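You operate a simulated robot arm through the tools that you are given. There is no shell and no other tool.

Carry out the task below with a simulated robot arm. There is one attempt and no reset: what you move stays moved.

## Task
Shut the bay's monitor down: tone off, level to LOW, volume off, then power off.

It is judged by the outcome, as a careful person would: the job done as asked, and still so three seconds after it is handed in. It fails if anything else is knocked over, pushed out of place, dropped, spilled or broken.

## Robot
A 6-joint arm with a two-finger gripper, fixed in place. Base frame: the origin is at the foot of the arm, x ahead of it, y to its left, z up; the work surface is at about z = 700. Lengths are in mm, angles in rad, forces in N, time in s.
Its first joint turns from -2.897 to 2.897 rad. Payload 1.71 kg.
The TCP is the grasp point between the finger pads, 20 mm short of the fingertips. In the tool frame z runs along the fingers and y along their closing line. Largest opening 96 mm; the body of the gripper starts 113 mm behind the TCP.
Orientation is that of the tool frame in the base frame, as a unit quaternion [w, x, y, z]. With the fingers straight down and closing along the base's y, the tool's x points along the base's -x, its y along +y and its z along -z.

## Interface
- The arm moves only by the tool servo_tool. Its argument "commands" is a list that holds one entry, the list of rows, each a list of 7 numbers: the shift along the base's x, y, z in mm, then the turn, a rotation vector about the base's x, y, z in rad, then the finger opening in mm, from 0 to 96. In form: [[[dx, dy, dz, rx, ry, rz, grip], ...]]. A call has 1 to 20 rows; each row is the pose to reach, as a shift and turn from the pose commanded when the call began. Each row takes 0.2 s and may step no farther than 50 mm and 0.15 rad from the row before; otherwise, or with a gripper value out of range, the whole call is refused. A pose out of reach is approached as far as the arm can. The call stops where the force on the tool passes 60 N (or 10 N more than at its start, if that is more) or the arm is blocked; 0.2 s more then pass. The fingers move at their own pace (about 45 mm/s each) and stop on an object; they squeeze with about 25 N. The grip force told is the motor's: it shows also when the fingers shut on nothing. Time passes only in rows, and 0.2 s behind the last, so rows that repeat a pose let the fingers close. The reply holds the time, the measured pose of the TCP, the force on the tool along the base axes, the opening and the grip force, in the units named above and with some noise, with the torque about the TCP (base axes, N m) and any sound that the robot's microphone picked up.
- Cameras (640 x 400 px; columns grow to the right, rows downward): "scene" is fixed at [211.9, 650.3, 1454.4]; the picture's right is [-0.72, -0.69, 0.00], its down [-0.34, 0.36, -0.87] and it looks along [0.60, -0.63, -0.50] (base axes); focal length 337 px, centre (320, 200). "wrist" rides on the gripper at [66, 14, -145] in the tool frame; the picture's right is [-0.21, 0.98, 0.00], its down [-0.88, -0.18, -0.45] and it looks along [-0.44, -0.09, 0.90] (tool axes); focal length 275 px, centre (320, 200). There is no depth. A picture from a camera that has moved, and an enlarged one, comes with that camera's place and axes in the base frame and with its lens. The place of the scene camera against the robot may be out by one fixed shift of up to 12 mm in any direction.
- capture(camera): a new picture of that camera. No time passes.
- move_column(by): slides the trunk up (or, below 0, down) by that many mm; the arm rides with it, the base frame stays. It gives what a move gives, with no picture.
- zoom(camera, box): a new picture of the part [left, top, right, bottom] of that camera's present view, enlarged. No time passes.
- sign_off(): hands the job in; it is judged then, once.

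Places have to be worked out from the pictures, the camera data and where the tool is seen. Open the gripper and draw the arm clear of the work before you hand the job in, unless the task says otherwise.

The tools are called after "Call:" by a JSON object that holds its "op" and its "data". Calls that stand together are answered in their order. servo_tool: Moves the arm, as the interface text tells. Its arguments: {"type":"object","properties":{"commands":{"type":"array"}},"required":["commands"]} The other tools are called the same way: move_column (by) slides the trunk up or down; capture (camera) takes a picture; zoom (camera, box) takes an enlarged picture of a part of a camera's view; sign_off () hands the job in.

At the start:

```text
t: 0.0
tcp_pos: [458.5, 421.3, 1245.1]
tool_rot: [-0.001, 0.0, 1.0, 0.0]
force: [0.7, -0.1, 0.2]
moment: [0.0, -0.01, 0.0]
finger_gap: 95.9
grasp_force: 0.0
trunk travel left (down, up): [-175.0, 215.0]
```

scene: 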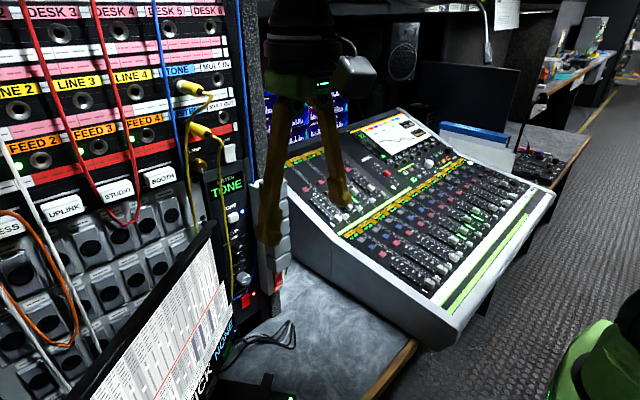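
wrist: 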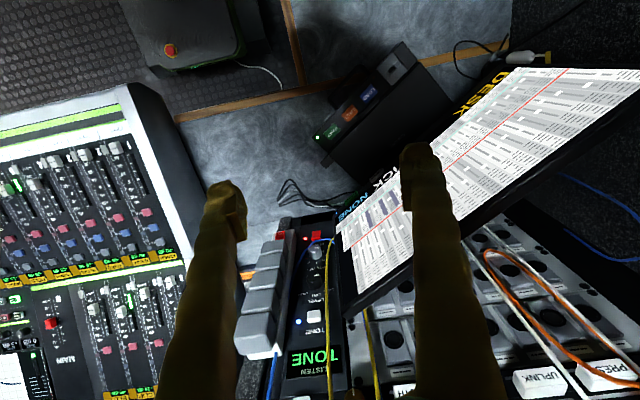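

I start by looking closely at the scene: there is a panel labelled TONE near the middle of the scene picture, with knobs and switches. I zoom in on it in both cameras.

Call:
{"op": "zoom", "data": {"camera": "scene", "box": [170, 130, 330, 330]}}

Call:
{"op": "zoom", "data": {"camera": "wrist", "box": [230, 180, 430, 400]}}

Call:
{"op": "zoom", "data": {"camera": "wrist", "box": [280, 30, 480, 220]}}

Call:
{"op": "zoom", "data": {"camera": "scene", "box": [0, 0, 260, 200]}}

```text
2.00 times, centred on (250, 230) of scene
camera zoom: at [211.9, 650.3, 1454.4], right [-0.72, -0.69, 0.0], down [-0.34, 0.36, -0.87], along [0.6, -0.63, -0.5], focal length 675 px, centre (460, 140)
```

zoom: 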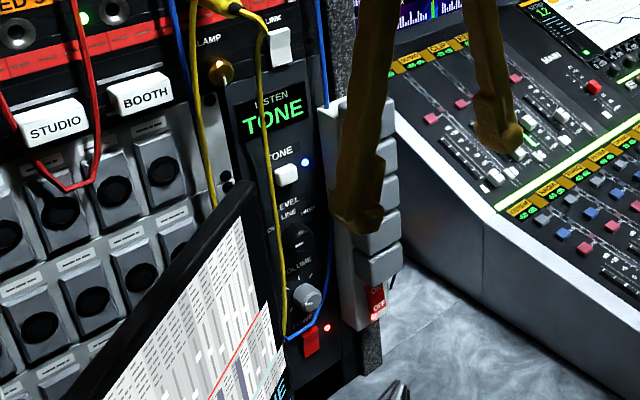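

```text
1.82 times, centred on (330, 290) of wrist
camera zoom: at [391.5, 435.3, 1390.1], right [0.21, 0.98, 0.0], down [0.88, -0.18, 0.44], along [0.43, -0.09, -0.9], focal length 500 px, centre (302, 36)
```

zoom: 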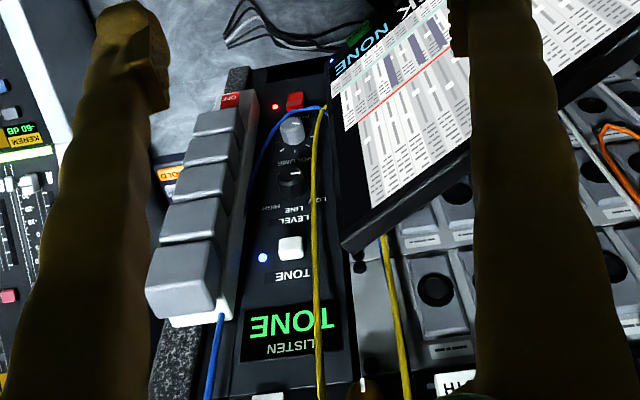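

```text
2.11 times, centred on (380, 125) of wrist
camera zoom: at [391.5, 435.3, 1390.1], right [0.21, 0.98, 0.0], down [0.88, -0.18, 0.44], along [0.43, -0.09, -0.9], focal length 580 px, centre (194, 358)
```

zoom: 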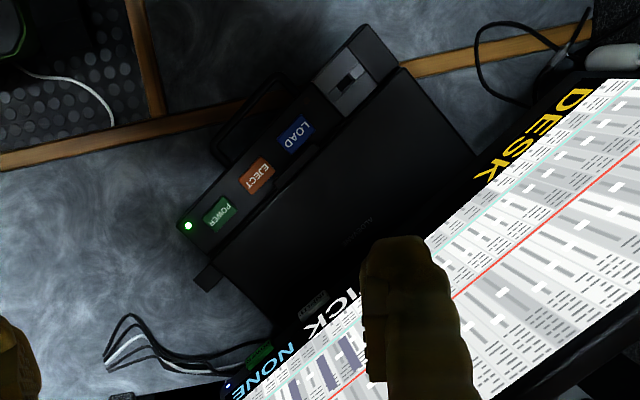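

```text
2.00 times, centred on (130, 100) of scene
camera zoom: at [211.9, 650.3, 1454.4], right [-0.72, -0.69, 0.0], down [-0.34, 0.36, -0.87], along [0.6, -0.63, -0.5], focal length 675 px, centre (700, 400)
```

zoom: 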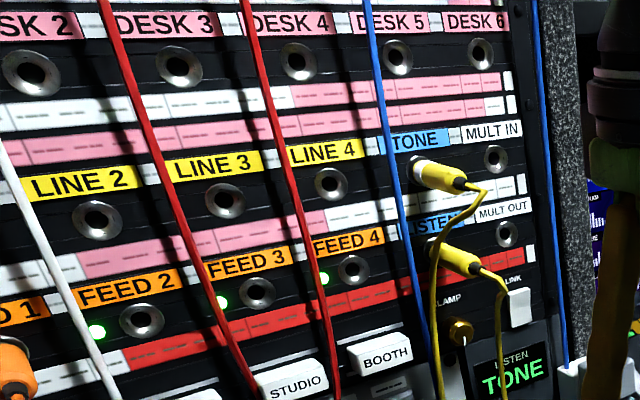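

The bay's monitor panel is the narrow vertical module facing -x. Triangulating both cameras, I put TONE near (735,354,1084), LEVEL near (728,354,1005), VOLUME near (732,354,917) and the power rocker near (737,354,851), with plugs to the right and a screen to the left. I'll swing the tool to point along +x, well back from the panel, to look at it.

Call:
{"op": "servo_tool", "data": {"commands": [[[10, -7, -15, 0, -0.143, 0, 96], [20, -14, -30, 0, -0.286, 0, 96], [30, -21, -45, 0, -0.429, 0, 96], [40, -28, -60, 0, -0.571, 0, 96], [50, -35, -75, 0, -0.714, 0, 96], [60, -42, -95, 0, -0.857, 0, 96], [70, -49, -115, 0, -1.0, 0, 96], [80, -56, -135, 0, -1.143, 0, 96], [90, -63, -155, 0, -1.286, 0, 96], [97, -67, -170, 0, -1.429, 0, 96], [101, -67, -185, 0, -1.571, 0, 96]]]}}

```text
t: 2.4
tcp_pos: [541.5, 352.4, 1066.0]
tool_rot: [0.713, 0.0, 0.701, 0.0]
force: [0.3, -0.3, 0.9]
moment: [0.02, 0.08, 0.09]
finger_gap: 96.0
grasp_force: 0.1
trunk travel left (down, up): [-175.0, 215.0]
```

The tool now points along +x at about (541,352,1066), slightly short of the commanded pose. I take a wrist and scene picture.

Call:
{"op": "capture", "data": {"camera": "wrist"}}

Call:
{"op": "capture", "data": {"camera": "scene"}}

```text
taken
camera wrist: at [396.3, 366.0, 998.5], right [0.0, 0.98, 0.21], down [-0.46, -0.18, 0.87], along [0.89, -0.09, 0.45], focal length 275 px, centre (320, 200)
```

wrist: 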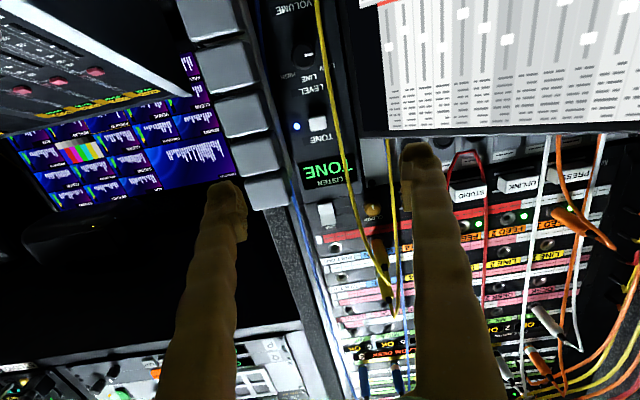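

```text
taken
```

scene: 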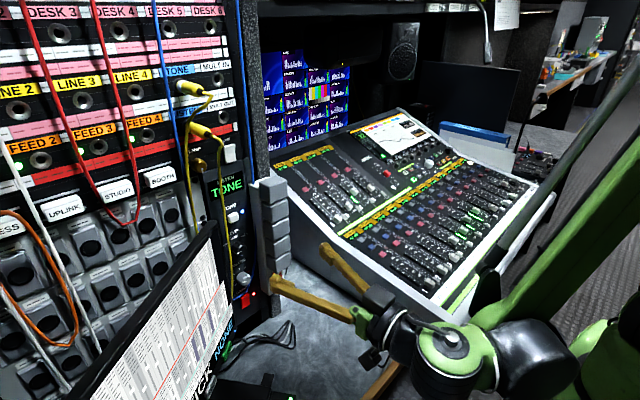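

The camera below the gripper looks upward, so I lower the tool by about 180 mm to get the whole panel in view, staying well back from it.

Call:
{"op": "servo_tool", "data": {"commands": [[[0, 0, -45, 0, 0, 0, 96], [0, 0, -90, 0, 0, 0, 96], [0, 0, -135, 0, 0, 0, 96], [0, 0, -180, 0, 0, 0, 96], [0, 0, -180, 0, 0, 0, 96]]]}}

Call:
{"op": "capture", "data": {"camera": "wrist"}}

Call:
{"op": "zoom", "data": {"camera": "wrist", "box": [210, 60, 410, 260]}}

```text
t: 3.6
tcp_pos: [572.6, 400.6, 968.9]
tool_rot: [0.711, 0.001, 0.703, -0.001]
force: [0.3, 1.8, -0.3]
moment: [-0.02, -0.01, -0.03]
finger_gap: 95.8
grasp_force: 0.0
out of reach, approached as far as the arm can: row 2, 3, 4, 5
trunk travel left (down, up): [-175.0, 215.0]
```

```text
taken
camera wrist: at [427.6, 413.2, 901.9], right [0.0, 0.98, 0.21], down [-0.46, -0.18, 0.87], along [0.89, -0.09, 0.45], focal length 275 px, centre (320, 200)
```

wrist: 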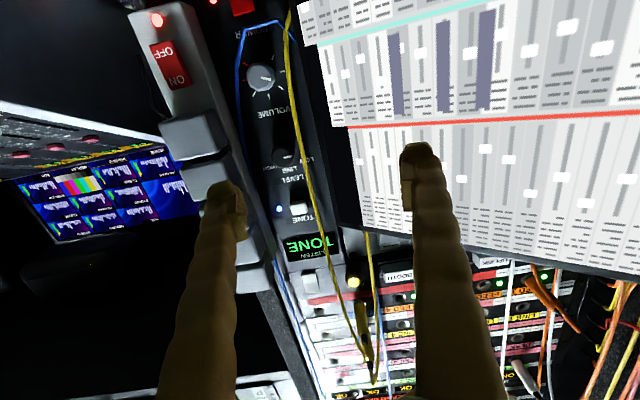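

```text
2.00 times, centred on (310, 160) of wrist
camera zoom: at [427.6, 413.2, 901.9], right [0.0, 0.98, 0.21], down [-0.46, -0.18, 0.87], along [0.89, -0.09, 0.45], focal length 551 px, centre (340, 280)
```

zoom: 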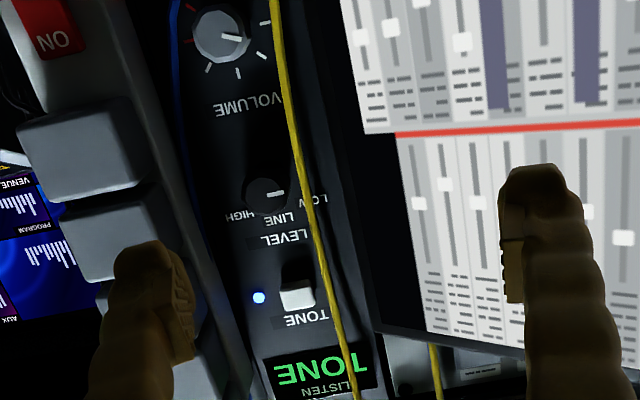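

Some rows were out of reach and the arm drifted sideways in y, so I'll use the trunk for height later. First I zoom in closer on the controls from here.

Call:
{"op": "zoom", "data": {"camera": "wrist", "box": [250, 130, 350, 230]}}

Call:
{"op": "zoom", "data": {"camera": "wrist", "box": [210, 0, 330, 130]}}

Call:
{"op": "zoom", "data": {"camera": "scene", "box": [200, 160, 280, 240]}}

Call:
{"op": "zoom", "data": {"camera": "scene", "box": [200, 230, 280, 320]}}

```text
4.00 times, centred on (300, 180) of wrist
camera zoom: at [427.6, 413.2, 901.9], right [0.0, 0.98, 0.21], down [-0.46, -0.18, 0.87], along [0.89, -0.09, 0.45], focal length 1101 px, centre (400, 280)
```

zoom: 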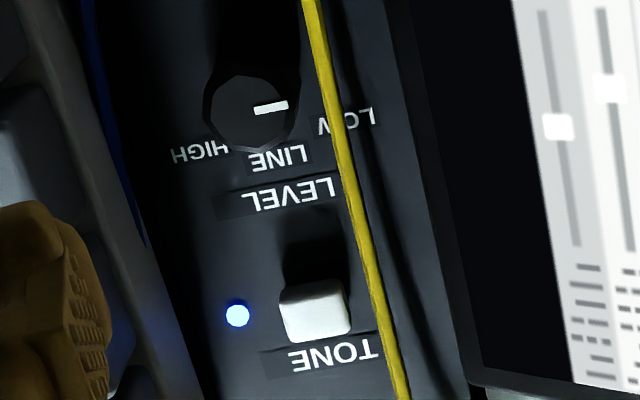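

```text
3.08 times, centred on (270, 65) of wrist
camera zoom: at [427.6, 413.2, 901.9], right [0.0, 0.98, 0.21], down [-0.46, -0.18, 0.87], along [0.89, -0.09, 0.45], focal length 847 px, centre (474, 615)
```

zoom: 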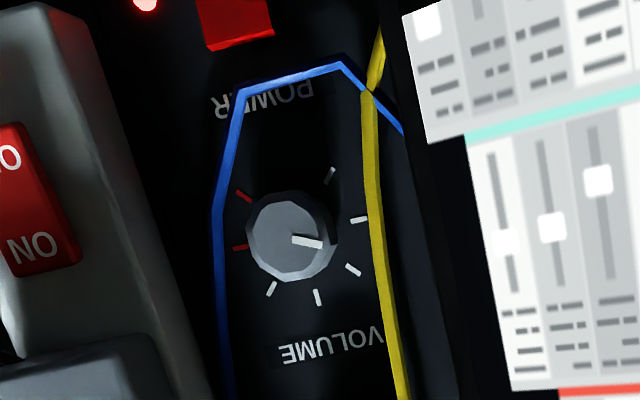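

```text
5.00 times, centred on (240, 200) of scene
camera zoom: at [211.9, 650.3, 1454.4], right [-0.72, -0.69, 0.0], down [-0.34, 0.36, -0.87], along [0.6, -0.63, -0.5], focal length 1687 px, centre (720, 200)
```

zoom: 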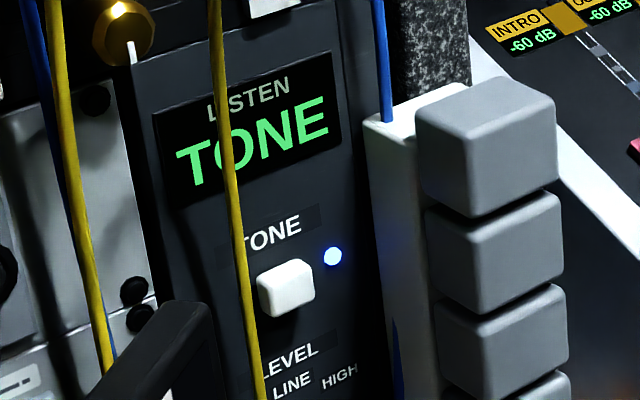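

```text
4.44 times, centred on (240, 275) of scene
camera zoom: at [211.9, 650.3, 1454.4], right [-0.72, -0.69, 0.0], down [-0.34, 0.36, -0.87], along [0.6, -0.63, -0.5], focal length 1500 px, centre (676, -133)
```

zoom: 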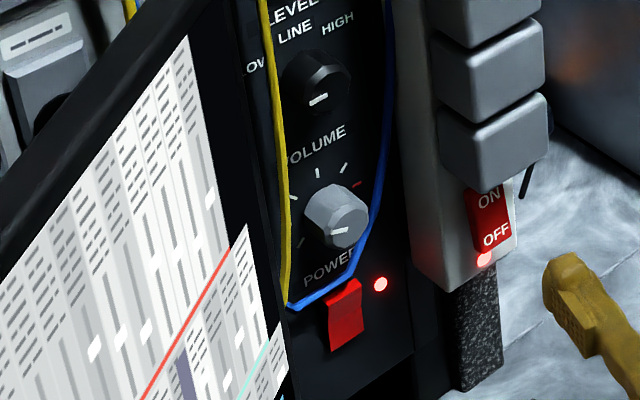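

The level knob, volume knob and power rocker are all on the module; the yellow cable hangs close to the panel at y≈374 and the blue one crosses between volume and power. Let me check the arm's current posture in the scene before I reposition.

Call:
{"op": "capture", "data": {"camera": "scene"}}

Call:
{"op": "servo_tool", "data": {"commands": [[[0, 0, 0, 0, 0, 0, 96]]]}}

```text
taken
```

scene: 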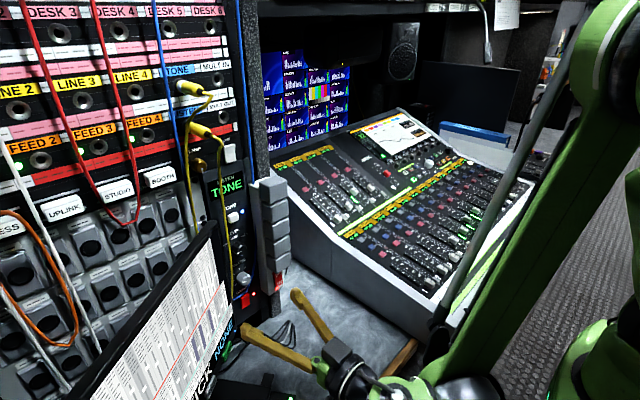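

```text
t: 4.0
tcp_pos: [573.2, 400.0, 968.7]
tool_rot: [0.712, 0.001, 0.702, -0.001]
force: [0.7, -0.1, 0.0]
moment: [-0.06, -0.01, 0.04]
finger_gap: 96.0
grasp_force: 0.0
trunk travel left (down, up): [-175.0, 215.0]
```

The commanded pose equals the reached pose, good. I move a little forward and back to y≈354 at this height to see whether it's reachable.

Call:
{"op": "servo_tool", "data": {"commands": [[[15, -12, 5, 0, 0, 0, 96], [30, -24, 10, 0, 0, 0, 96], [40, -36, 15, 0, 0, 0, 96], [45, -46, 20, 0, 0, 0, 96], [45, -46, 20, 0, 0, 0, 96]]]}}

Call:
{"op": "capture", "data": {"camera": "wrist"}}

```text
t: 5.2
tcp_pos: [618.8, 349.6, 989.8]
tool_rot: [0.712, 0.0, 0.702, 0.0]
force: [-0.9, -0.2, -0.5]
moment: [-0.01, 0.0, -0.02]
finger_gap: 96.0
grasp_force: 0.1
trunk travel left (down, up): [-175.0, 215.0]
```

```text
taken
camera wrist: at [472.8, 363.2, 922.7], right [0.0, 0.98, 0.21], down [-0.46, -0.19, 0.87], along [0.89, -0.09, 0.45], focal length 275 px, centre (320, 200)
```

wrist: 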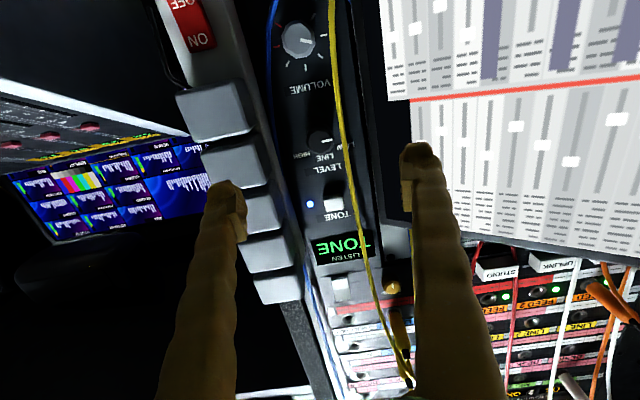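

Reachable at (619,350,990). I zoom in on the panel from this closer view.

Call:
{"op": "zoom", "data": {"camera": "wrist", "box": [270, 100, 390, 220]}}

Call:
{"op": "zoom", "data": {"camera": "wrist", "box": [250, 0, 370, 110]}}

Call:
{"op": "zoom", "data": {"camera": "wrist", "box": [160, 60, 340, 310]}}

```text
3.33 times, centred on (330, 160) of wrist
camera zoom: at [472.8, 363.2, 922.7], right [0.0, 0.98, 0.21], down [-0.46, -0.19, 0.87], along [0.89, -0.09, 0.45], focal length 918 px, centre (287, 333)
```

zoom: 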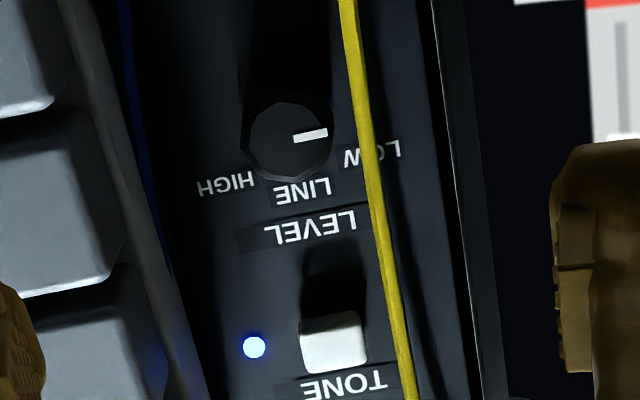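

```text
3.64 times, centred on (310, 55) of wrist
camera zoom: at [472.8, 363.2, 922.7], right [0.0, 0.98, 0.21], down [-0.46, -0.19, 0.87], along [0.89, -0.09, 0.45], focal length 1001 px, centre (356, 727)
```

zoom: 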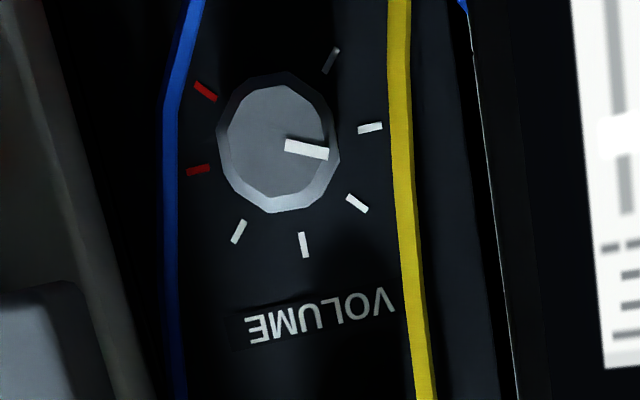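

```text
1.60 times, centred on (250, 185) of wrist
camera zoom: at [472.8, 363.2, 922.7], right [0.0, 0.98, 0.21], down [-0.46, -0.19, 0.87], along [0.89, -0.09, 0.45], focal length 440 px, centre (432, 224)
```

zoom: 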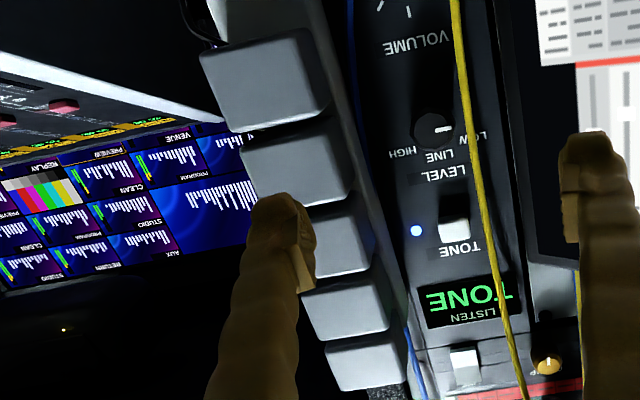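

I zoom maximally on the LEVEL knob to read its pointer and any label near it.

Call:
{"op": "zoom", "data": {"camera": "wrist", "box": [300, 110, 350, 170]}}

Call:
{"op": "zoom", "data": {"camera": "scene", "box": [222, 215, 262, 255]}}

Call:
{"op": "zoom", "data": {"camera": "scene", "box": [222, 250, 272, 310]}}

```text
6.67 times, centred on (325, 140) of wrist
camera zoom: at [472.8, 363.2, 922.7], right [0.0, 0.98, 0.21], down [-0.46, -0.19, 0.87], along [0.89, -0.09, 0.45], focal length 1835 px, centre (287, 600)
```

zoom: 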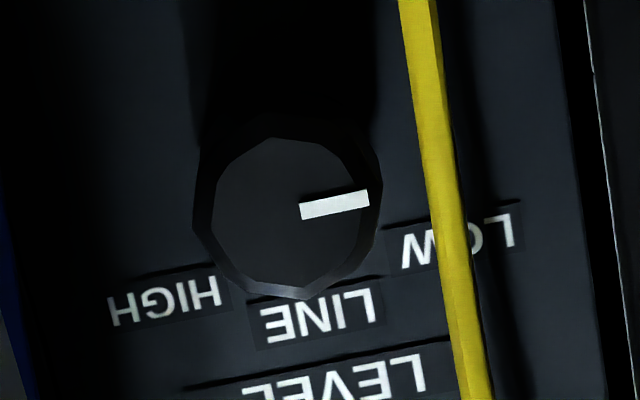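

```text
10.00 times, centred on (242, 235) of scene
camera zoom: at [211.9, 650.3, 1454.4], right [-0.72, -0.69, 0.0], down [-0.34, 0.36, -0.87], along [0.6, -0.63, -0.5], focal length 3374 px, centre (1100, -150)
```

zoom: 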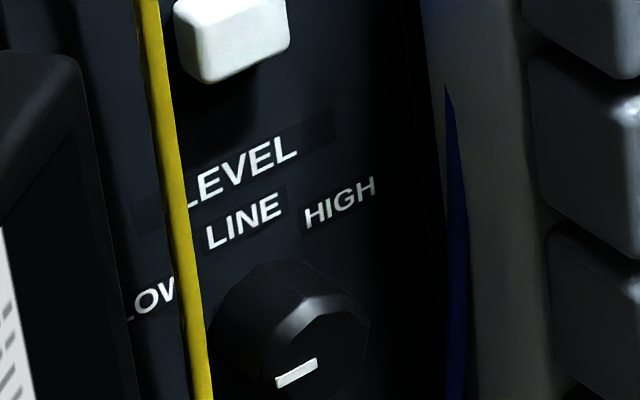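

```text
6.67 times, centred on (247, 280) of scene
camera zoom: at [211.9, 650.3, 1454.4], right [-0.72, -0.69, 0.0], down [-0.34, 0.36, -0.87], along [0.6, -0.63, -0.5], focal length 2249 px, centre (807, -333)
```

zoom: 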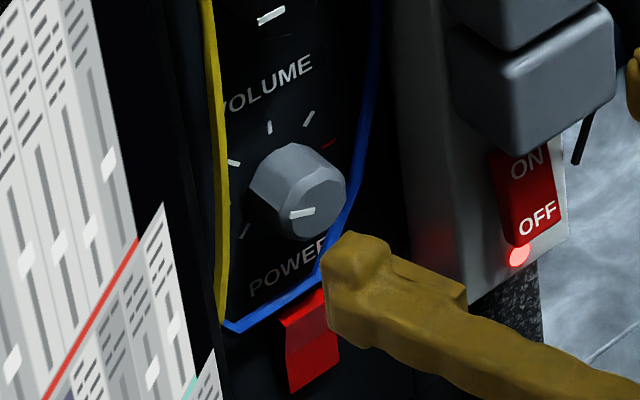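

From wrist-only triangulation (trusted over the scene camera) I get TONE's face at about (753,349,1071), LEVEL's face at (740,350,995), VOLUME's face at (747,349,905) and the rocker near (752,350,836). The plugs' edge is at y≲309, the yellow cable lies flush at y≈370, and the screen edge is at y≥392. I close the fingers and line up in front of the TONE button.

Call:
{"op": "servo_tool", "data": {"commands": [[[0, 0, 30, 0, 0, 0, 60], [0, 0, 60, 0, 0, 0, 30], [0, -1, 80, 0, 0, 0, 0], [0, -1, 80, 0, 0, 0, 0], [0, -1, 80, 0, 0, 0, 0], [0, -1, 80, 0, 0, 0, 0], [25, -1, 80, 0, 0, 0, 0], [50, -1, 80, 0, 0, 0, 0], [50, -1, 80, 0, 0, 0, 0]]]}}

Call:
{"op": "capture", "data": {"camera": "wrist"}}

Call:
{"op": "capture", "data": {"camera": "scene"}}

```text
t: 7.2
tcp_pos: [671.3, 350.8, 1067.7]
tool_rot: [0.712, 0.0, 0.702, 0.0]
force: [0.2, 0.7, 0.1]
moment: [-0.02, -0.04, -0.06]
finger_gap: 0.3
grasp_force: 25.2
trunk travel left (down, up): [-175.0, 215.0]
```

```text
taken
camera wrist: at [525.6, 364.2, 999.7], right [0.0, 0.98, 0.21], down [-0.46, -0.18, 0.87], along [0.89, -0.09, 0.45], focal length 275 px, centre (320, 200)
```

wrist: 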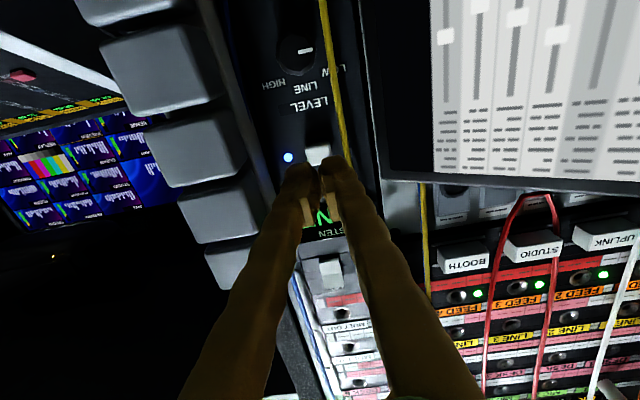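

```text
taken
```

scene: 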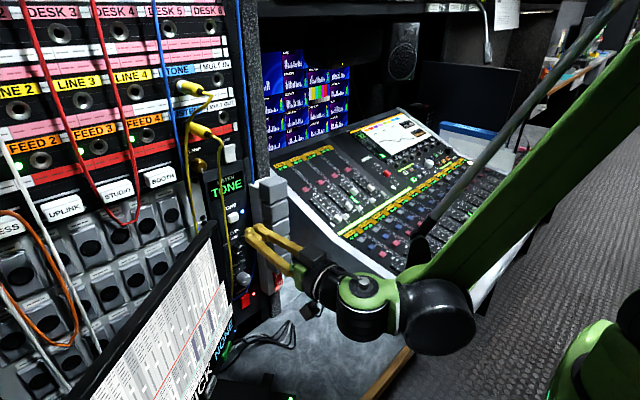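

I zoom in on the button from this closer position to refine its location against the fingertips.

Call:
{"op": "zoom", "data": {"camera": "wrist", "box": [260, 120, 380, 240]}}

Call:
{"op": "zoom", "data": {"camera": "scene", "box": [200, 170, 340, 310]}}

```text
3.33 times, centred on (320, 180) of wrist
camera zoom: at [525.6, 364.2, 999.7], right [0.0, 0.98, 0.21], down [-0.46, -0.18, 0.87], along [0.89, -0.09, 0.45], focal length 918 px, centre (320, 267)
```

zoom: 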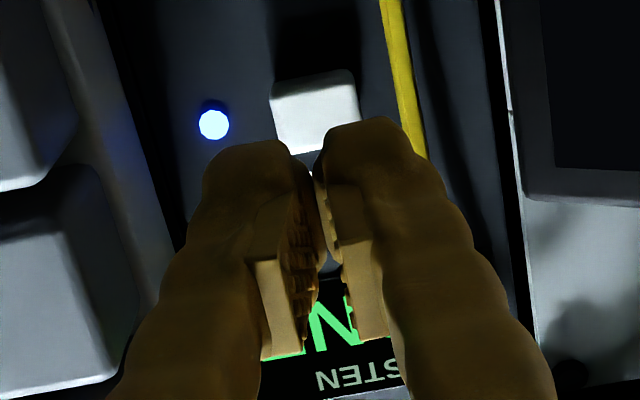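

```text
2.86 times, centred on (270, 240) of scene
camera zoom: at [211.9, 650.3, 1454.4], right [-0.72, -0.69, 0.0], down [-0.34, 0.36, -0.87], along [0.6, -0.63, -0.5], focal length 964 px, centre (463, 86)
```

zoom: 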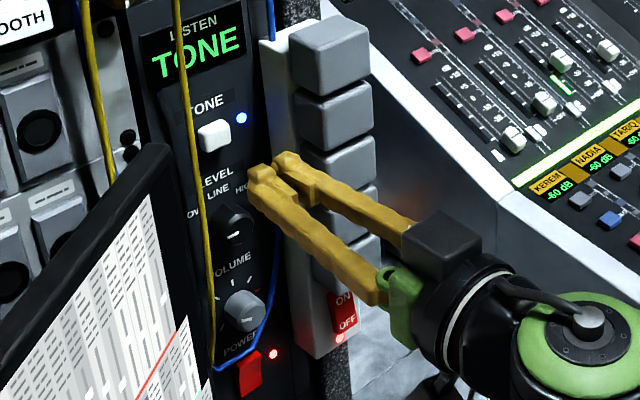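

Refined: TONE's face centre is at about (752,349,1072), and my fingertips are at (691,351,1068). I align in y/z and advance to just short of contact.

Call:
{"op": "servo_tool", "data": {"commands": [[[0, -1.5, 4, 0, 0, 0, 0], [20, -1.5, 4, 0, 0, 0, 0], [40, -1.5, 4, 0, 0, 0, 0], [50, -1.5, 4, 0, 0, 0, 0], [50, -1.5, 4, 0, 0, 0, 0]]]}}

Call:
{"op": "capture", "data": {"camera": "wrist"}}

Call:
{"op": "zoom", "data": {"camera": "scene", "box": [200, 170, 340, 310]}}

```text
t: 8.4
tcp_pos: [719.2, 347.4, 1072.3]
tool_rot: [0.712, 0.0, 0.702, 0.0]
force: [0.0, 0.0, -0.3]
moment: [0.01, 0.05, 0.02]
finger_gap: 0.0
grasp_force: 25.0
trunk travel left (down, up): [-175.0, 215.0]
```

```text
taken
camera wrist: at [573.6, 360.6, 1005.0], right [0.0, 0.98, 0.21], down [-0.46, -0.18, 0.87], along [0.89, -0.09, 0.45], focal length 275 px, centre (320, 200)
```

wrist: 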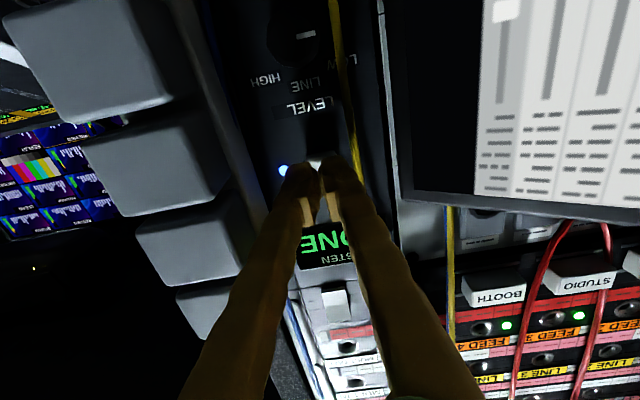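

```text
2.86 times, centred on (270, 240) of scene
camera zoom: at [211.9, 650.3, 1454.4], right [-0.72, -0.69, 0.0], down [-0.34, 0.36, -0.87], along [0.6, -0.63, -0.5], focal length 964 px, centre (463, 86)
```

zoom: 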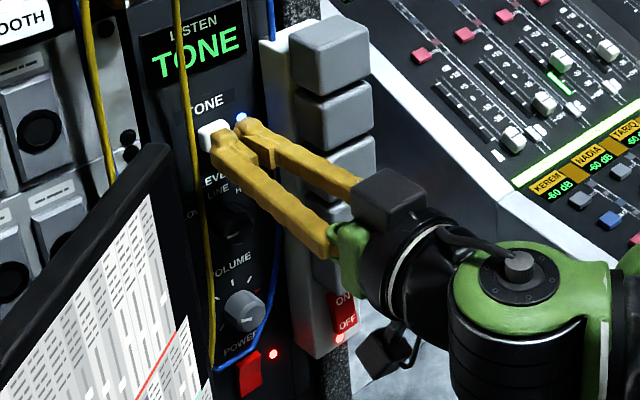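

I zoom in on the tip/button to check the alignment before pressing.

Call:
{"op": "zoom", "data": {"camera": "wrist", "box": [280, 130, 360, 210]}}

Call:
{"op": "zoom", "data": {"camera": "scene", "box": [220, 200, 280, 250]}}

```text
5.00 times, centred on (320, 170) of wrist
camera zoom: at [573.6, 360.6, 1005.0], right [0.0, 0.98, 0.21], down [-0.46, -0.18, 0.87], along [0.89, -0.09, 0.45], focal length 1376 px, centre (320, 350)
```

zoom: 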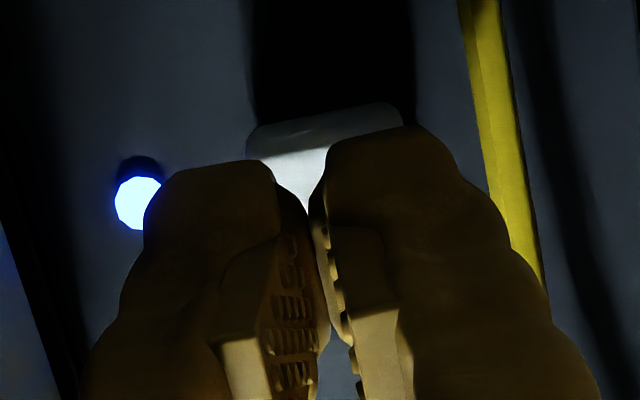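

```text
8.00 times, centred on (250, 225) of scene
camera zoom: at [211.9, 650.3, 1454.4], right [-0.72, -0.69, 0.0], down [-0.34, 0.36, -0.87], along [0.6, -0.63, -0.5], focal length 2699 px, centre (880, 0)
```

zoom: 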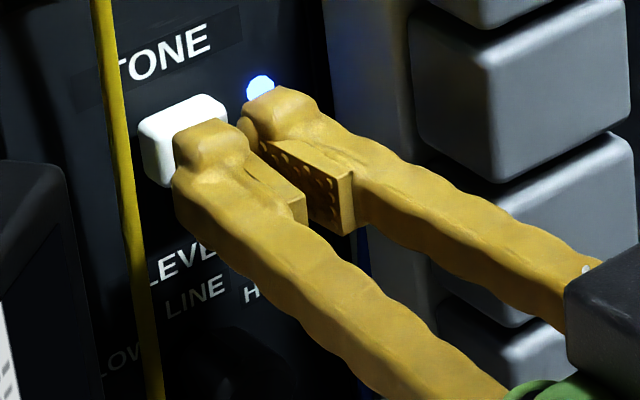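

Tips sit about 2–3 mm toward -y of the button centre; I shift +2 mm in y and then press in small steps, watching force and sound.

Call:
{"op": "servo_tool", "data": {"commands": [[[0, 2, -1, 0, 0, 0, 0], [5, 2, -1, 0, 0, 0, 0], [10, 2, -1, 0, 0, 0, 0], [12, 2, -1, 0, 0, 0, 0], [12, 2, -1, 0, 0, 0, 0]]]}}

```text
t: 9.6
tcp_pos: [730.4, 349.4, 1070.8]
tool_rot: [0.712, 0.0, 0.703, 0.0]
force: [-1.2, 0.1, -0.4]
moment: [0.0, -0.02, -0.02]
finger_gap: 6.2
grasp_force: 29.4
trunk travel left (down, up): [-175.0, 215.0]
```

The finger gap now reads 6.2 mm, so something has wedged slightly between the tips. I look before going on.

Call:
{"op": "zoom", "data": {"camera": "wrist", "box": [260, 120, 380, 220]}}

Call:
{"op": "zoom", "data": {"camera": "scene", "box": [220, 190, 290, 250]}}

```text
4.00 times, centred on (320, 170) of wrist
camera zoom: at [584.7, 362.6, 1003.9], right [0.0, 0.98, 0.21], down [-0.46, -0.18, 0.87], along [0.89, -0.09, 0.45], focal length 1101 px, centre (320, 320)
```

zoom: 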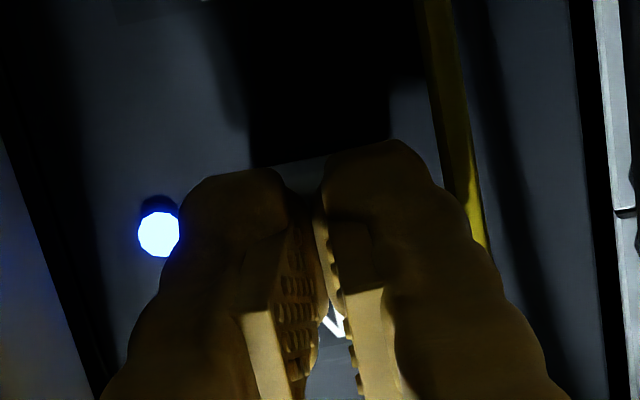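

```text
6.67 times, centred on (255, 220) of scene
camera zoom: at [211.9, 650.3, 1454.4], right [-0.72, -0.69, 0.0], down [-0.34, 0.36, -0.87], along [0.6, -0.63, -0.5], focal length 2249 px, centre (753, 67)
```

zoom: 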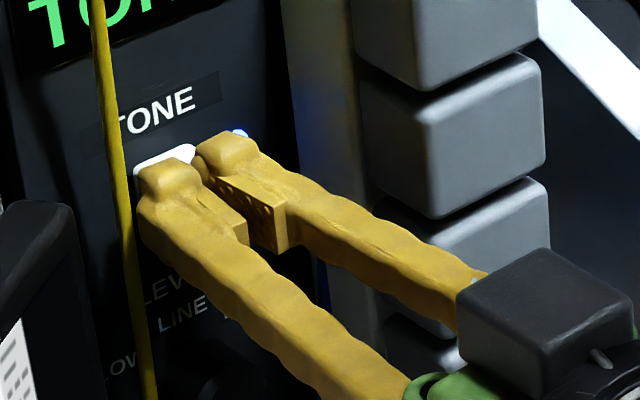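

Both tips are on the button face. I continue pressing gently in 1–2 mm steps and watch force, gap and sound.

Call:
{"op": "servo_tool", "data": {"commands": [[[1, 0, 0, 0, 0, 0, 0], [2, 0, 0, 0, 0, 0, 0], [3, 0, 0, 0, 0, 0, 0]]]}}

Call:
{"op": "zoom", "data": {"camera": "wrist", "box": [260, 120, 380, 220]}}

```text
t: 10.4
tcp_pos: [733.4, 350.2, 1071.8]
tool_rot: [0.712, 0.0, 0.702, 0.0]
force: [-1.7, 0.5, 0.3]
moment: [0.02, -0.02, 0.02]
finger_gap: 5.9
grasp_force: 29.4
trunk travel left (down, up): [-175.0, 215.0]
heard: click
```

```text
4.00 times, centred on (320, 170) of wrist
camera zoom: at [587.5, 363.1, 1004.0], right [0.0, 0.98, 0.21], down [-0.46, -0.18, 0.87], along [0.89, -0.09, 0.45], focal length 1101 px, centre (320, 320)
```

zoom: 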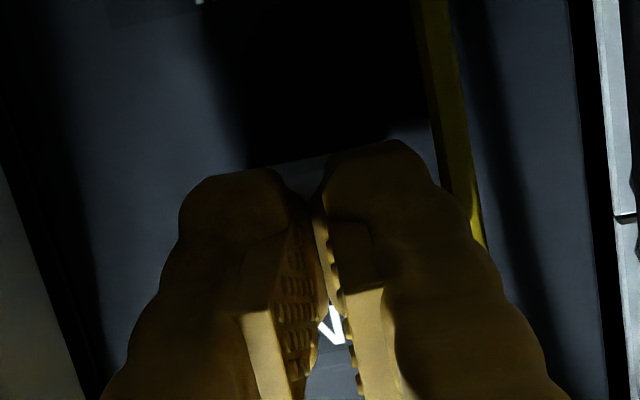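

A click was heard and the blue LED is no longer lit. I back off straight away from the button and check.

Call:
{"op": "servo_tool", "data": {"commands": [[[-5, 0, 0, 0, 0, 0, 0], [-25, 0, 0, 0, 0, 0, 0], [-60, 0, 0, 0, 0, 0, 0], [-95, 0, 0, 0, 0, 0, 0], [-110, 0, 0, 0, 0, 0, 0], [-110, 0, 0, 0, 0, 0, 0]]]}}

Call:
{"op": "capture", "data": {"camera": "wrist"}}

Call:
{"op": "zoom", "data": {"camera": "scene", "box": [200, 160, 300, 310]}}

```text
t: 11.8
tcp_pos: [622.8, 352.3, 1070.6]
tool_rot: [0.711, 0.001, 0.703, -0.001]
force: [-0.4, 0.2, 0.7]
moment: [-0.01, 0.02, 0.01]
finger_gap: 0.0
grasp_force: 29.7
trunk travel left (down, up): [-175.0, 215.0]
```

```text
taken
camera wrist: at [478.0, 364.7, 1003.3], right [0.0, 0.98, 0.21], down [-0.46, -0.18, 0.87], along [0.89, -0.09, 0.45], focal length 275 px, centre (320, 200)
```

wrist: 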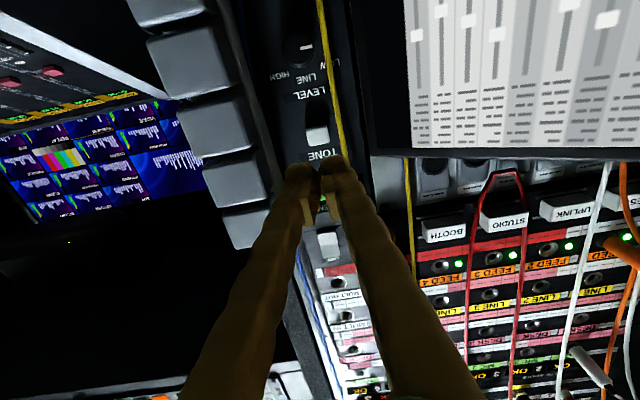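

```text
2.67 times, centred on (250, 235) of scene
camera zoom: at [211.9, 650.3, 1454.4], right [-0.72, -0.69, 0.0], down [-0.34, 0.36, -0.87], along [0.6, -0.63, -0.5], focal length 900 px, centre (507, 107)
```

zoom: 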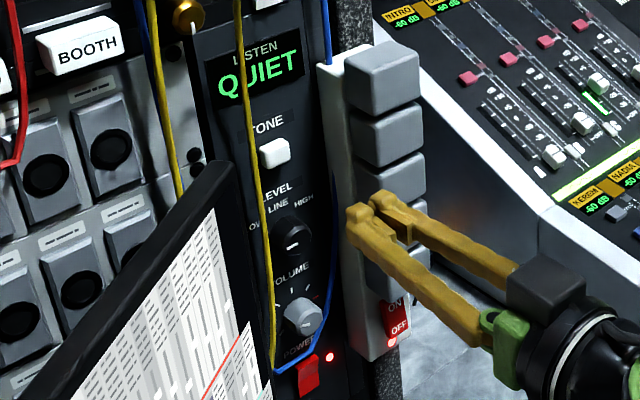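

TONE is off: LED dark and the display changed to "QUIET". Next is LEVEL; to keep clear of the yellow cable (y≈371) I'll grip with the fingers nearly vertical, so I roll the tool about x here in free space and open the fingers to ~50 mm.

Call:
{"op": "servo_tool", "data": {"commands": [[[0, -2, 0, 0.148, 0, 0, 50], [0, -2, 0, 0.296, 0, 0, 50], [0, -2, 0, 0.445, 0, 0, 50], [0, -2, 0, 0.593, 0, 0, 50], [0, -2, 0, 0.741, 0, 0, 50], [0, -2, 0, 0.89, 0, 0, 50], [0, -2, 0, 1.038, 0, 0, 50], [0, -2, 0, 1.187, 0, 0, 50], [0, -2, 0, 1.187, 0, 0, 50]]]}}

Call:
{"op": "capture", "data": {"camera": "wrist"}}

Call:
{"op": "capture", "data": {"camera": "scene"}}

```text
t: 13.8
tcp_pos: [622.9, 348.2, 1071.0]
tool_rot: [0.59, 0.399, 0.581, 0.393]
force: [0.8, -0.9, -0.3]
moment: [0.0, -0.01, 0.01]
finger_gap: 50.2
grasp_force: 0.0
trunk travel left (down, up): [-175.0, 215.0]
```

```text
taken
camera wrist: at [477.5, 415.5, 1058.9], right [0.0, 0.17, 0.98], down [-0.46, -0.88, 0.15], along [0.89, -0.45, 0.08], focal length 275 px, centre (320, 200)
```

wrist: 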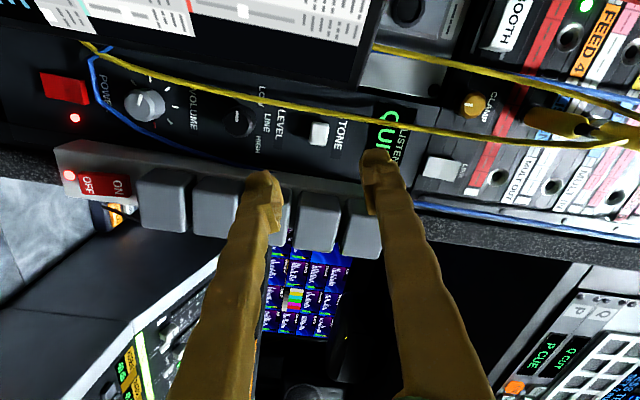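

```text
taken
```

scene: 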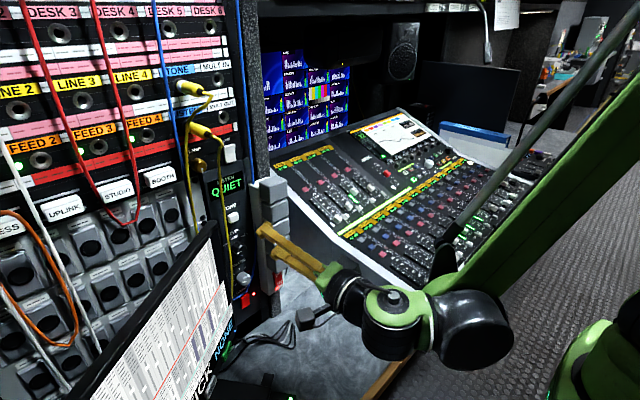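

The roll worked, and from here the whole panel is visible (image right is up). I zoom in on LEVEL and VOLUME/POWER.

Call:
{"op": "zoom", "data": {"camera": "wrist", "box": [180, 60, 300, 180]}}

Call:
{"op": "zoom", "data": {"camera": "wrist", "box": [30, 40, 190, 160]}}

Call:
{"op": "zoom", "data": {"camera": "wrist", "box": [40, 100, 400, 280]}}

```text
3.33 times, centred on (240, 120) of wrist
camera zoom: at [477.5, 415.5, 1058.9], right [0.0, 0.17, 0.98], down [-0.46, -0.88, 0.15], along [0.89, -0.45, 0.08], focal length 918 px, centre (587, 467)
```

zoom: 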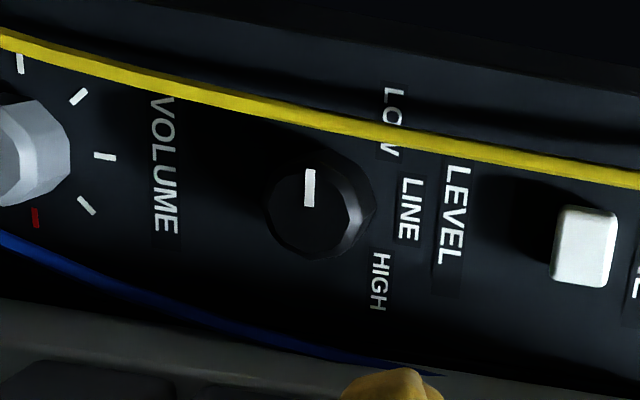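

```text
3.33 times, centred on (110, 100) of wrist
camera zoom: at [477.5, 415.5, 1058.9], right [0.0, 0.17, 0.98], down [-0.46, -0.88, 0.15], along [0.89, -0.45, 0.08], focal length 918 px, centre (1020, 533)
```

zoom: 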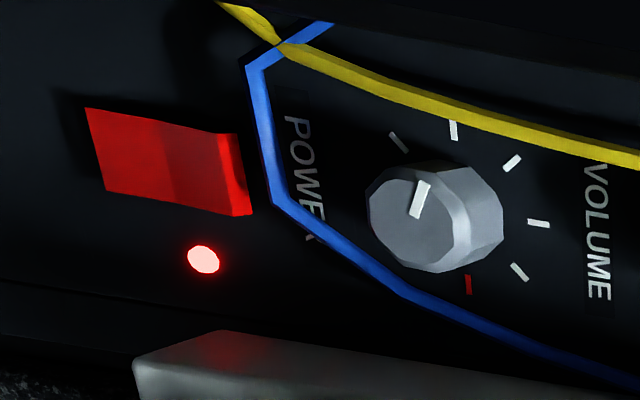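

```text
1.78 times, centred on (220, 190) of wrist
camera zoom: at [477.5, 415.5, 1058.9], right [0.0, 0.17, 0.98], down [-0.46, -0.88, 0.15], along [0.89, -0.45, 0.08], focal length 489 px, centre (498, 218)
```

zoom: 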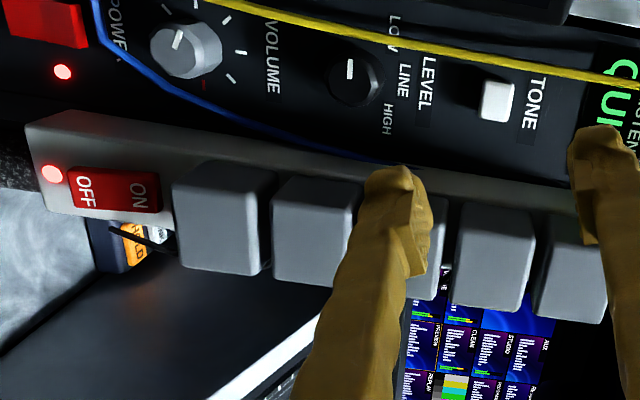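

LEVEL's pointer is at 9 o'clock, while LOW/LINE/HIGH are printed at roughly -55°/0°/+52°, so it needs a clockwise turn to LOW. Combining views, the LEVEL axis is at y≈349.5, z≈994 with its face at x≈738; the plugs' front is at x≈701, y<302. I move down and forward to stand in front of it with a 40 mm opening.

Call:
{"op": "servo_tool", "data": {"commands": [[[0, 1, -26, 0, 0, 0, 40], [0, 1, -52, 0, 0, 0, 40], [0, 1, -77, 0, 0, 0, 40], [20, 1, -77, 0, 0, 0, 40], [45, 1, -77, 0, 0, 0, 40], [68, 1, -77, 0, 0, 0, 40], [68, 1, -77, 0, 0, 0, 40]]]}}

Call:
{"op": "capture", "data": {"camera": "wrist"}}

Call:
{"op": "zoom", "data": {"camera": "scene", "box": [200, 180, 320, 300]}}

```text
t: 15.4
tcp_pos: [690.5, 349.5, 994.8]
tool_rot: [0.59, 0.398, 0.582, 0.394]
force: [-0.1, -0.7, 0.6]
moment: [0.0, -0.03, 0.01]
finger_gap: 39.8
grasp_force: 0.1
trunk travel left (down, up): [-175.0, 215.0]
```

```text
taken
camera wrist: at [545.1, 417.3, 983.0], right [0.0, 0.18, 0.98], down [-0.46, -0.88, 0.15], along [0.89, -0.45, 0.08], focal length 275 px, centre (320, 200)
```

wrist: 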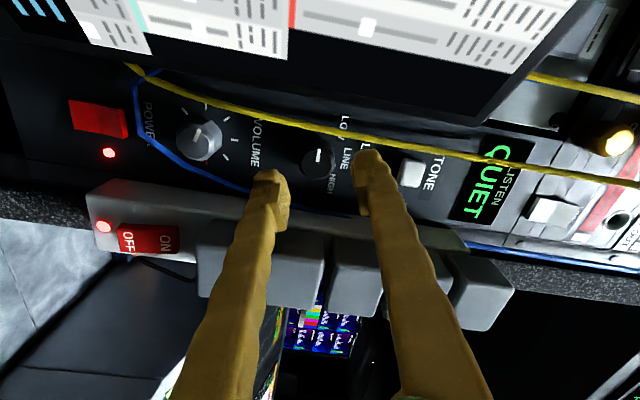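

```text
3.33 times, centred on (260, 240) of scene
camera zoom: at [211.9, 650.3, 1454.4], right [-0.72, -0.69, 0.0], down [-0.34, 0.36, -0.87], along [0.6, -0.63, -0.5], focal length 1125 px, centre (520, 67)
```

zoom: 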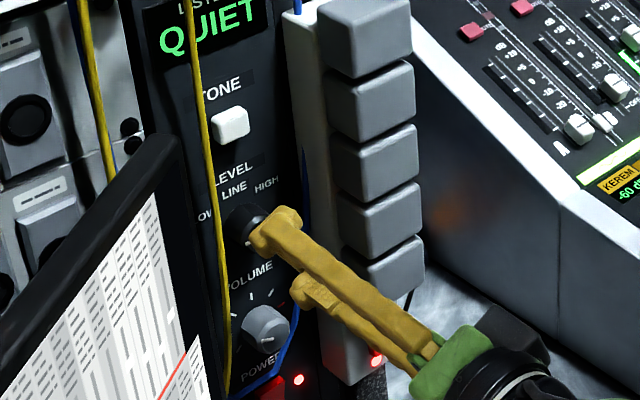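

I zoom to check the knob centred between the fingers and to re-read the pointer and labels.

Call:
{"op": "zoom", "data": {"camera": "wrist", "box": [250, 90, 410, 220]}}

```text
3.08 times, centred on (330, 155) of wrist
camera zoom: at [545.1, 417.3, 983.0], right [0.0, 0.18, 0.98], down [-0.46, -0.88, 0.15], along [0.89, -0.45, 0.08], focal length 847 px, centre (289, 338)
```

zoom: 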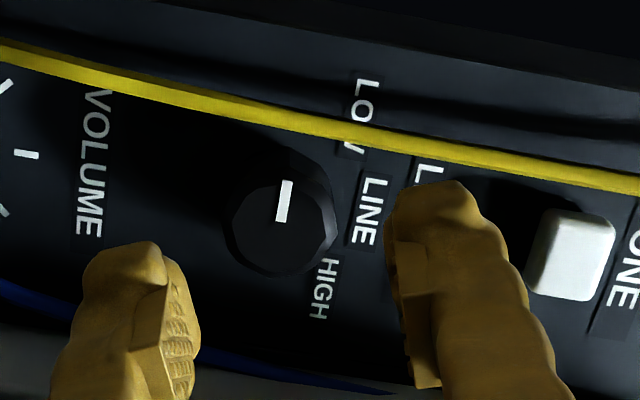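

The knob sits where predicted, between the fingers. I advance so the tips overlap the knob by about 10 mm, then close on it.

Call:
{"op": "servo_tool", "data": {"commands": [[[15, 0, -0.5, 0, 0, 0, 40], [30, 0, -0.5, 0, 0, 0, 40], [38, 0, -0.5, 0, 0, 0, 40], [38, 0, -0.5, 0, 0, 0, 40]]]}}

Call:
{"op": "zoom", "data": {"camera": "wrist", "box": [250, 70, 410, 220]}}

Call:
{"op": "zoom", "data": {"camera": "scene", "box": [220, 200, 290, 270]}}

```text
t: 16.4
tcp_pos: [728.7, 348.7, 995.3]
tool_rot: [0.59, 0.399, 0.582, 0.392]
force: [-0.2, -0.5, 0.6]
moment: [0.03, 0.02, 0.0]
finger_gap: 40.1
grasp_force: 0.1
trunk travel left (down, up): [-175.0, 215.0]
```

```text
2.67 times, centred on (330, 145) of wrist
camera zoom: at [583.0, 416.7, 982.3], right [0.0, 0.18, 0.98], down [-0.46, -0.88, 0.15], along [0.89, -0.45, 0.08], focal length 734 px, centre (293, 347)
```

zoom: 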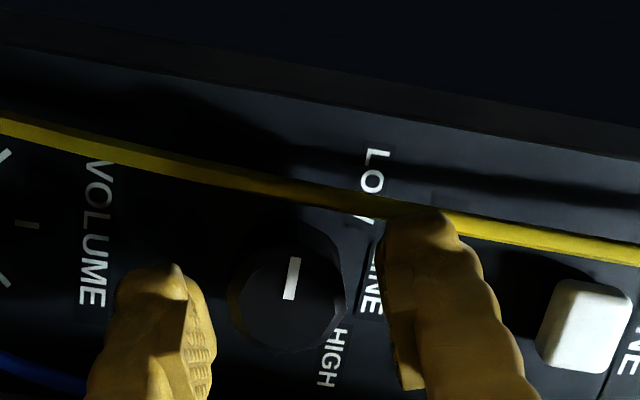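

```text
5.71 times, centred on (255, 235) of scene
camera zoom: at [211.9, 650.3, 1454.4], right [-0.72, -0.69, 0.0], down [-0.34, 0.36, -0.87], along [0.6, -0.63, -0.5], focal length 1928 px, centre (691, 0)
```

zoom: 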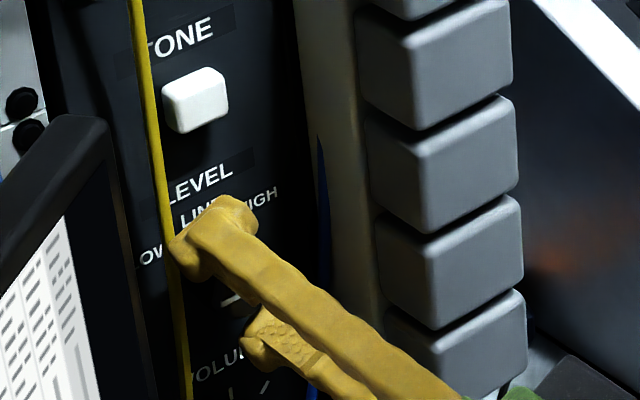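

No contact force yet. I now close on the LEVEL knob and check the grip.

Call:
{"op": "servo_tool", "data": {"commands": [[[0, 0, 0, 0, 0, 0, 32], [0, 0, 0, 0, 0, 0, 26], [0, 0, 0, 0, 0, 0, 15], [0, 0, 0, 0, 0, 0, 0], [0, 0, 0, 0, 0, 0, 0]]]}}

Call:
{"op": "zoom", "data": {"camera": "wrist", "box": [250, 70, 410, 220]}}

```text
t: 17.6
tcp_pos: [728.2, 349.1, 994.3]
tool_rot: [0.59, 0.399, 0.582, 0.393]
force: [-15.1, -13.8, -29.7]
moment: [-0.02, 0.44, -0.27]
finger_gap: 26.4
grasp_force: 35.3
trunk travel left (down, up): [-175.0, 215.0]
```

```text
2.67 times, centred on (330, 145) of wrist
camera zoom: at [583.0, 416.1, 981.6], right [0.0, 0.17, 0.98], down [-0.46, -0.88, 0.15], along [0.89, -0.45, 0.08], focal length 734 px, centre (293, 347)
```

zoom: 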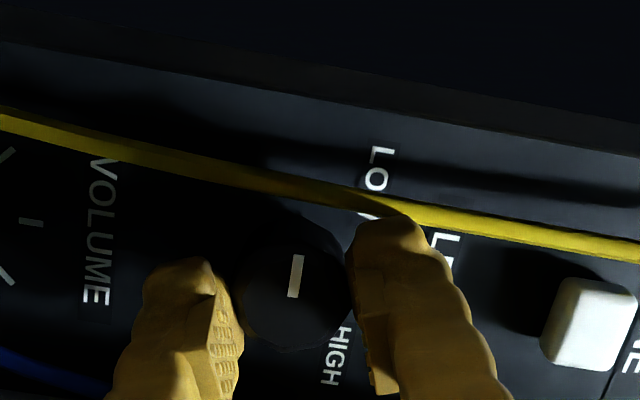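

The grip closed at 26.4 mm, but the tool feels about -30 N along the closing direction, so I'm slightly high/left of the knob axis. I shift down along the closing line by about 1.5 mm to relieve it.

Call:
{"op": "servo_tool", "data": {"commands": [[[0, -0.3, -0.7, 0, 0, 0, 0], [0, -0.5, -1.3, 0, 0, 0, 0], [0, -0.5, -1.3, 0, 0, 0, 0]]]}}

```text
t: 18.4
tcp_pos: [727.8, 347.7, 993.7]
tool_rot: [0.589, 0.399, 0.582, 0.393]
force: [-10.6, -7.0, -10.6]
moment: [-0.01, 0.18, 0.02]
finger_gap: 26.6
grasp_force: 34.3
trunk travel left (down, up): [-175.0, 215.0]
```

The load drops; I trim the position once more (a little down, left and back).

Call:
{"op": "servo_tool", "data": {"commands": [[[-0.5, -0.5, -0.6, 0, 0, 0, 0], [-0.5, -0.5, -0.6, 0, 0, 0, 0]]]}}

```text
t: 19.0
tcp_pos: [729.3, 348.8, 993.9]
tool_rot: [0.591, 0.397, 0.582, 0.392]
force: [5.9, 0.2, 16.5]
moment: [0.08, -0.23, -0.01]
finger_gap: 26.6
grasp_force: 35.5
trunk travel left (down, up): [-175.0, 215.0]
```

Slightly over-trimmed; I go back a quarter millimetre and start turning clockwise (as seen from the front) in small steps, listening for detents.

Call:
{"op": "servo_tool", "data": {"commands": [[[0, 0.1, 0.35, 0.05, 0, 0, 0], [0, 0.1, 0.35, 0.12, 0, 0, 0], [0, 0.1, 0.35, 0.2, 0, 0, 0], [0, 0.1, 0.35, 0.2, 0, 0, 0]]]}}

Call:
{"op": "zoom", "data": {"camera": "wrist", "box": [250, 70, 410, 220]}}

```text
t: 20.0
tcp_pos: [729.3, 349.5, 992.8]
tool_rot: [0.547, 0.454, 0.54, 0.45]
force: [5.8, 15.9, 17.2]
moment: [-0.52, -0.13, 0.52]
finger_gap: 26.4
grasp_force: 35.3
trunk travel left (down, up): [-175.0, 215.0]
```

```text
2.67 times, centred on (330, 145) of wrist
camera zoom: at [582.8, 418.0, 994.2], right [0.0, -0.02, 1.0], down [-0.46, -0.89, -0.02], along [0.89, -0.46, -0.01], focal length 734 px, centre (293, 347)
```

zoom: 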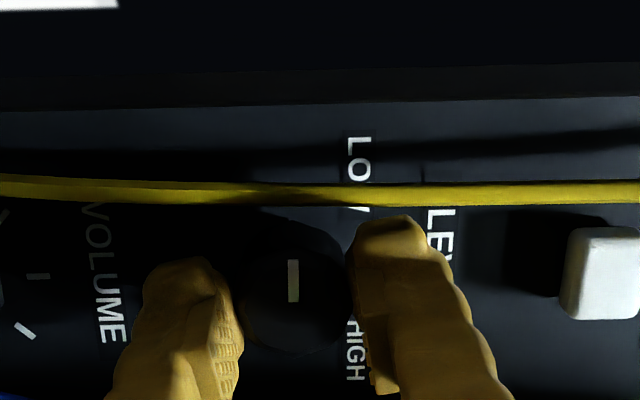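

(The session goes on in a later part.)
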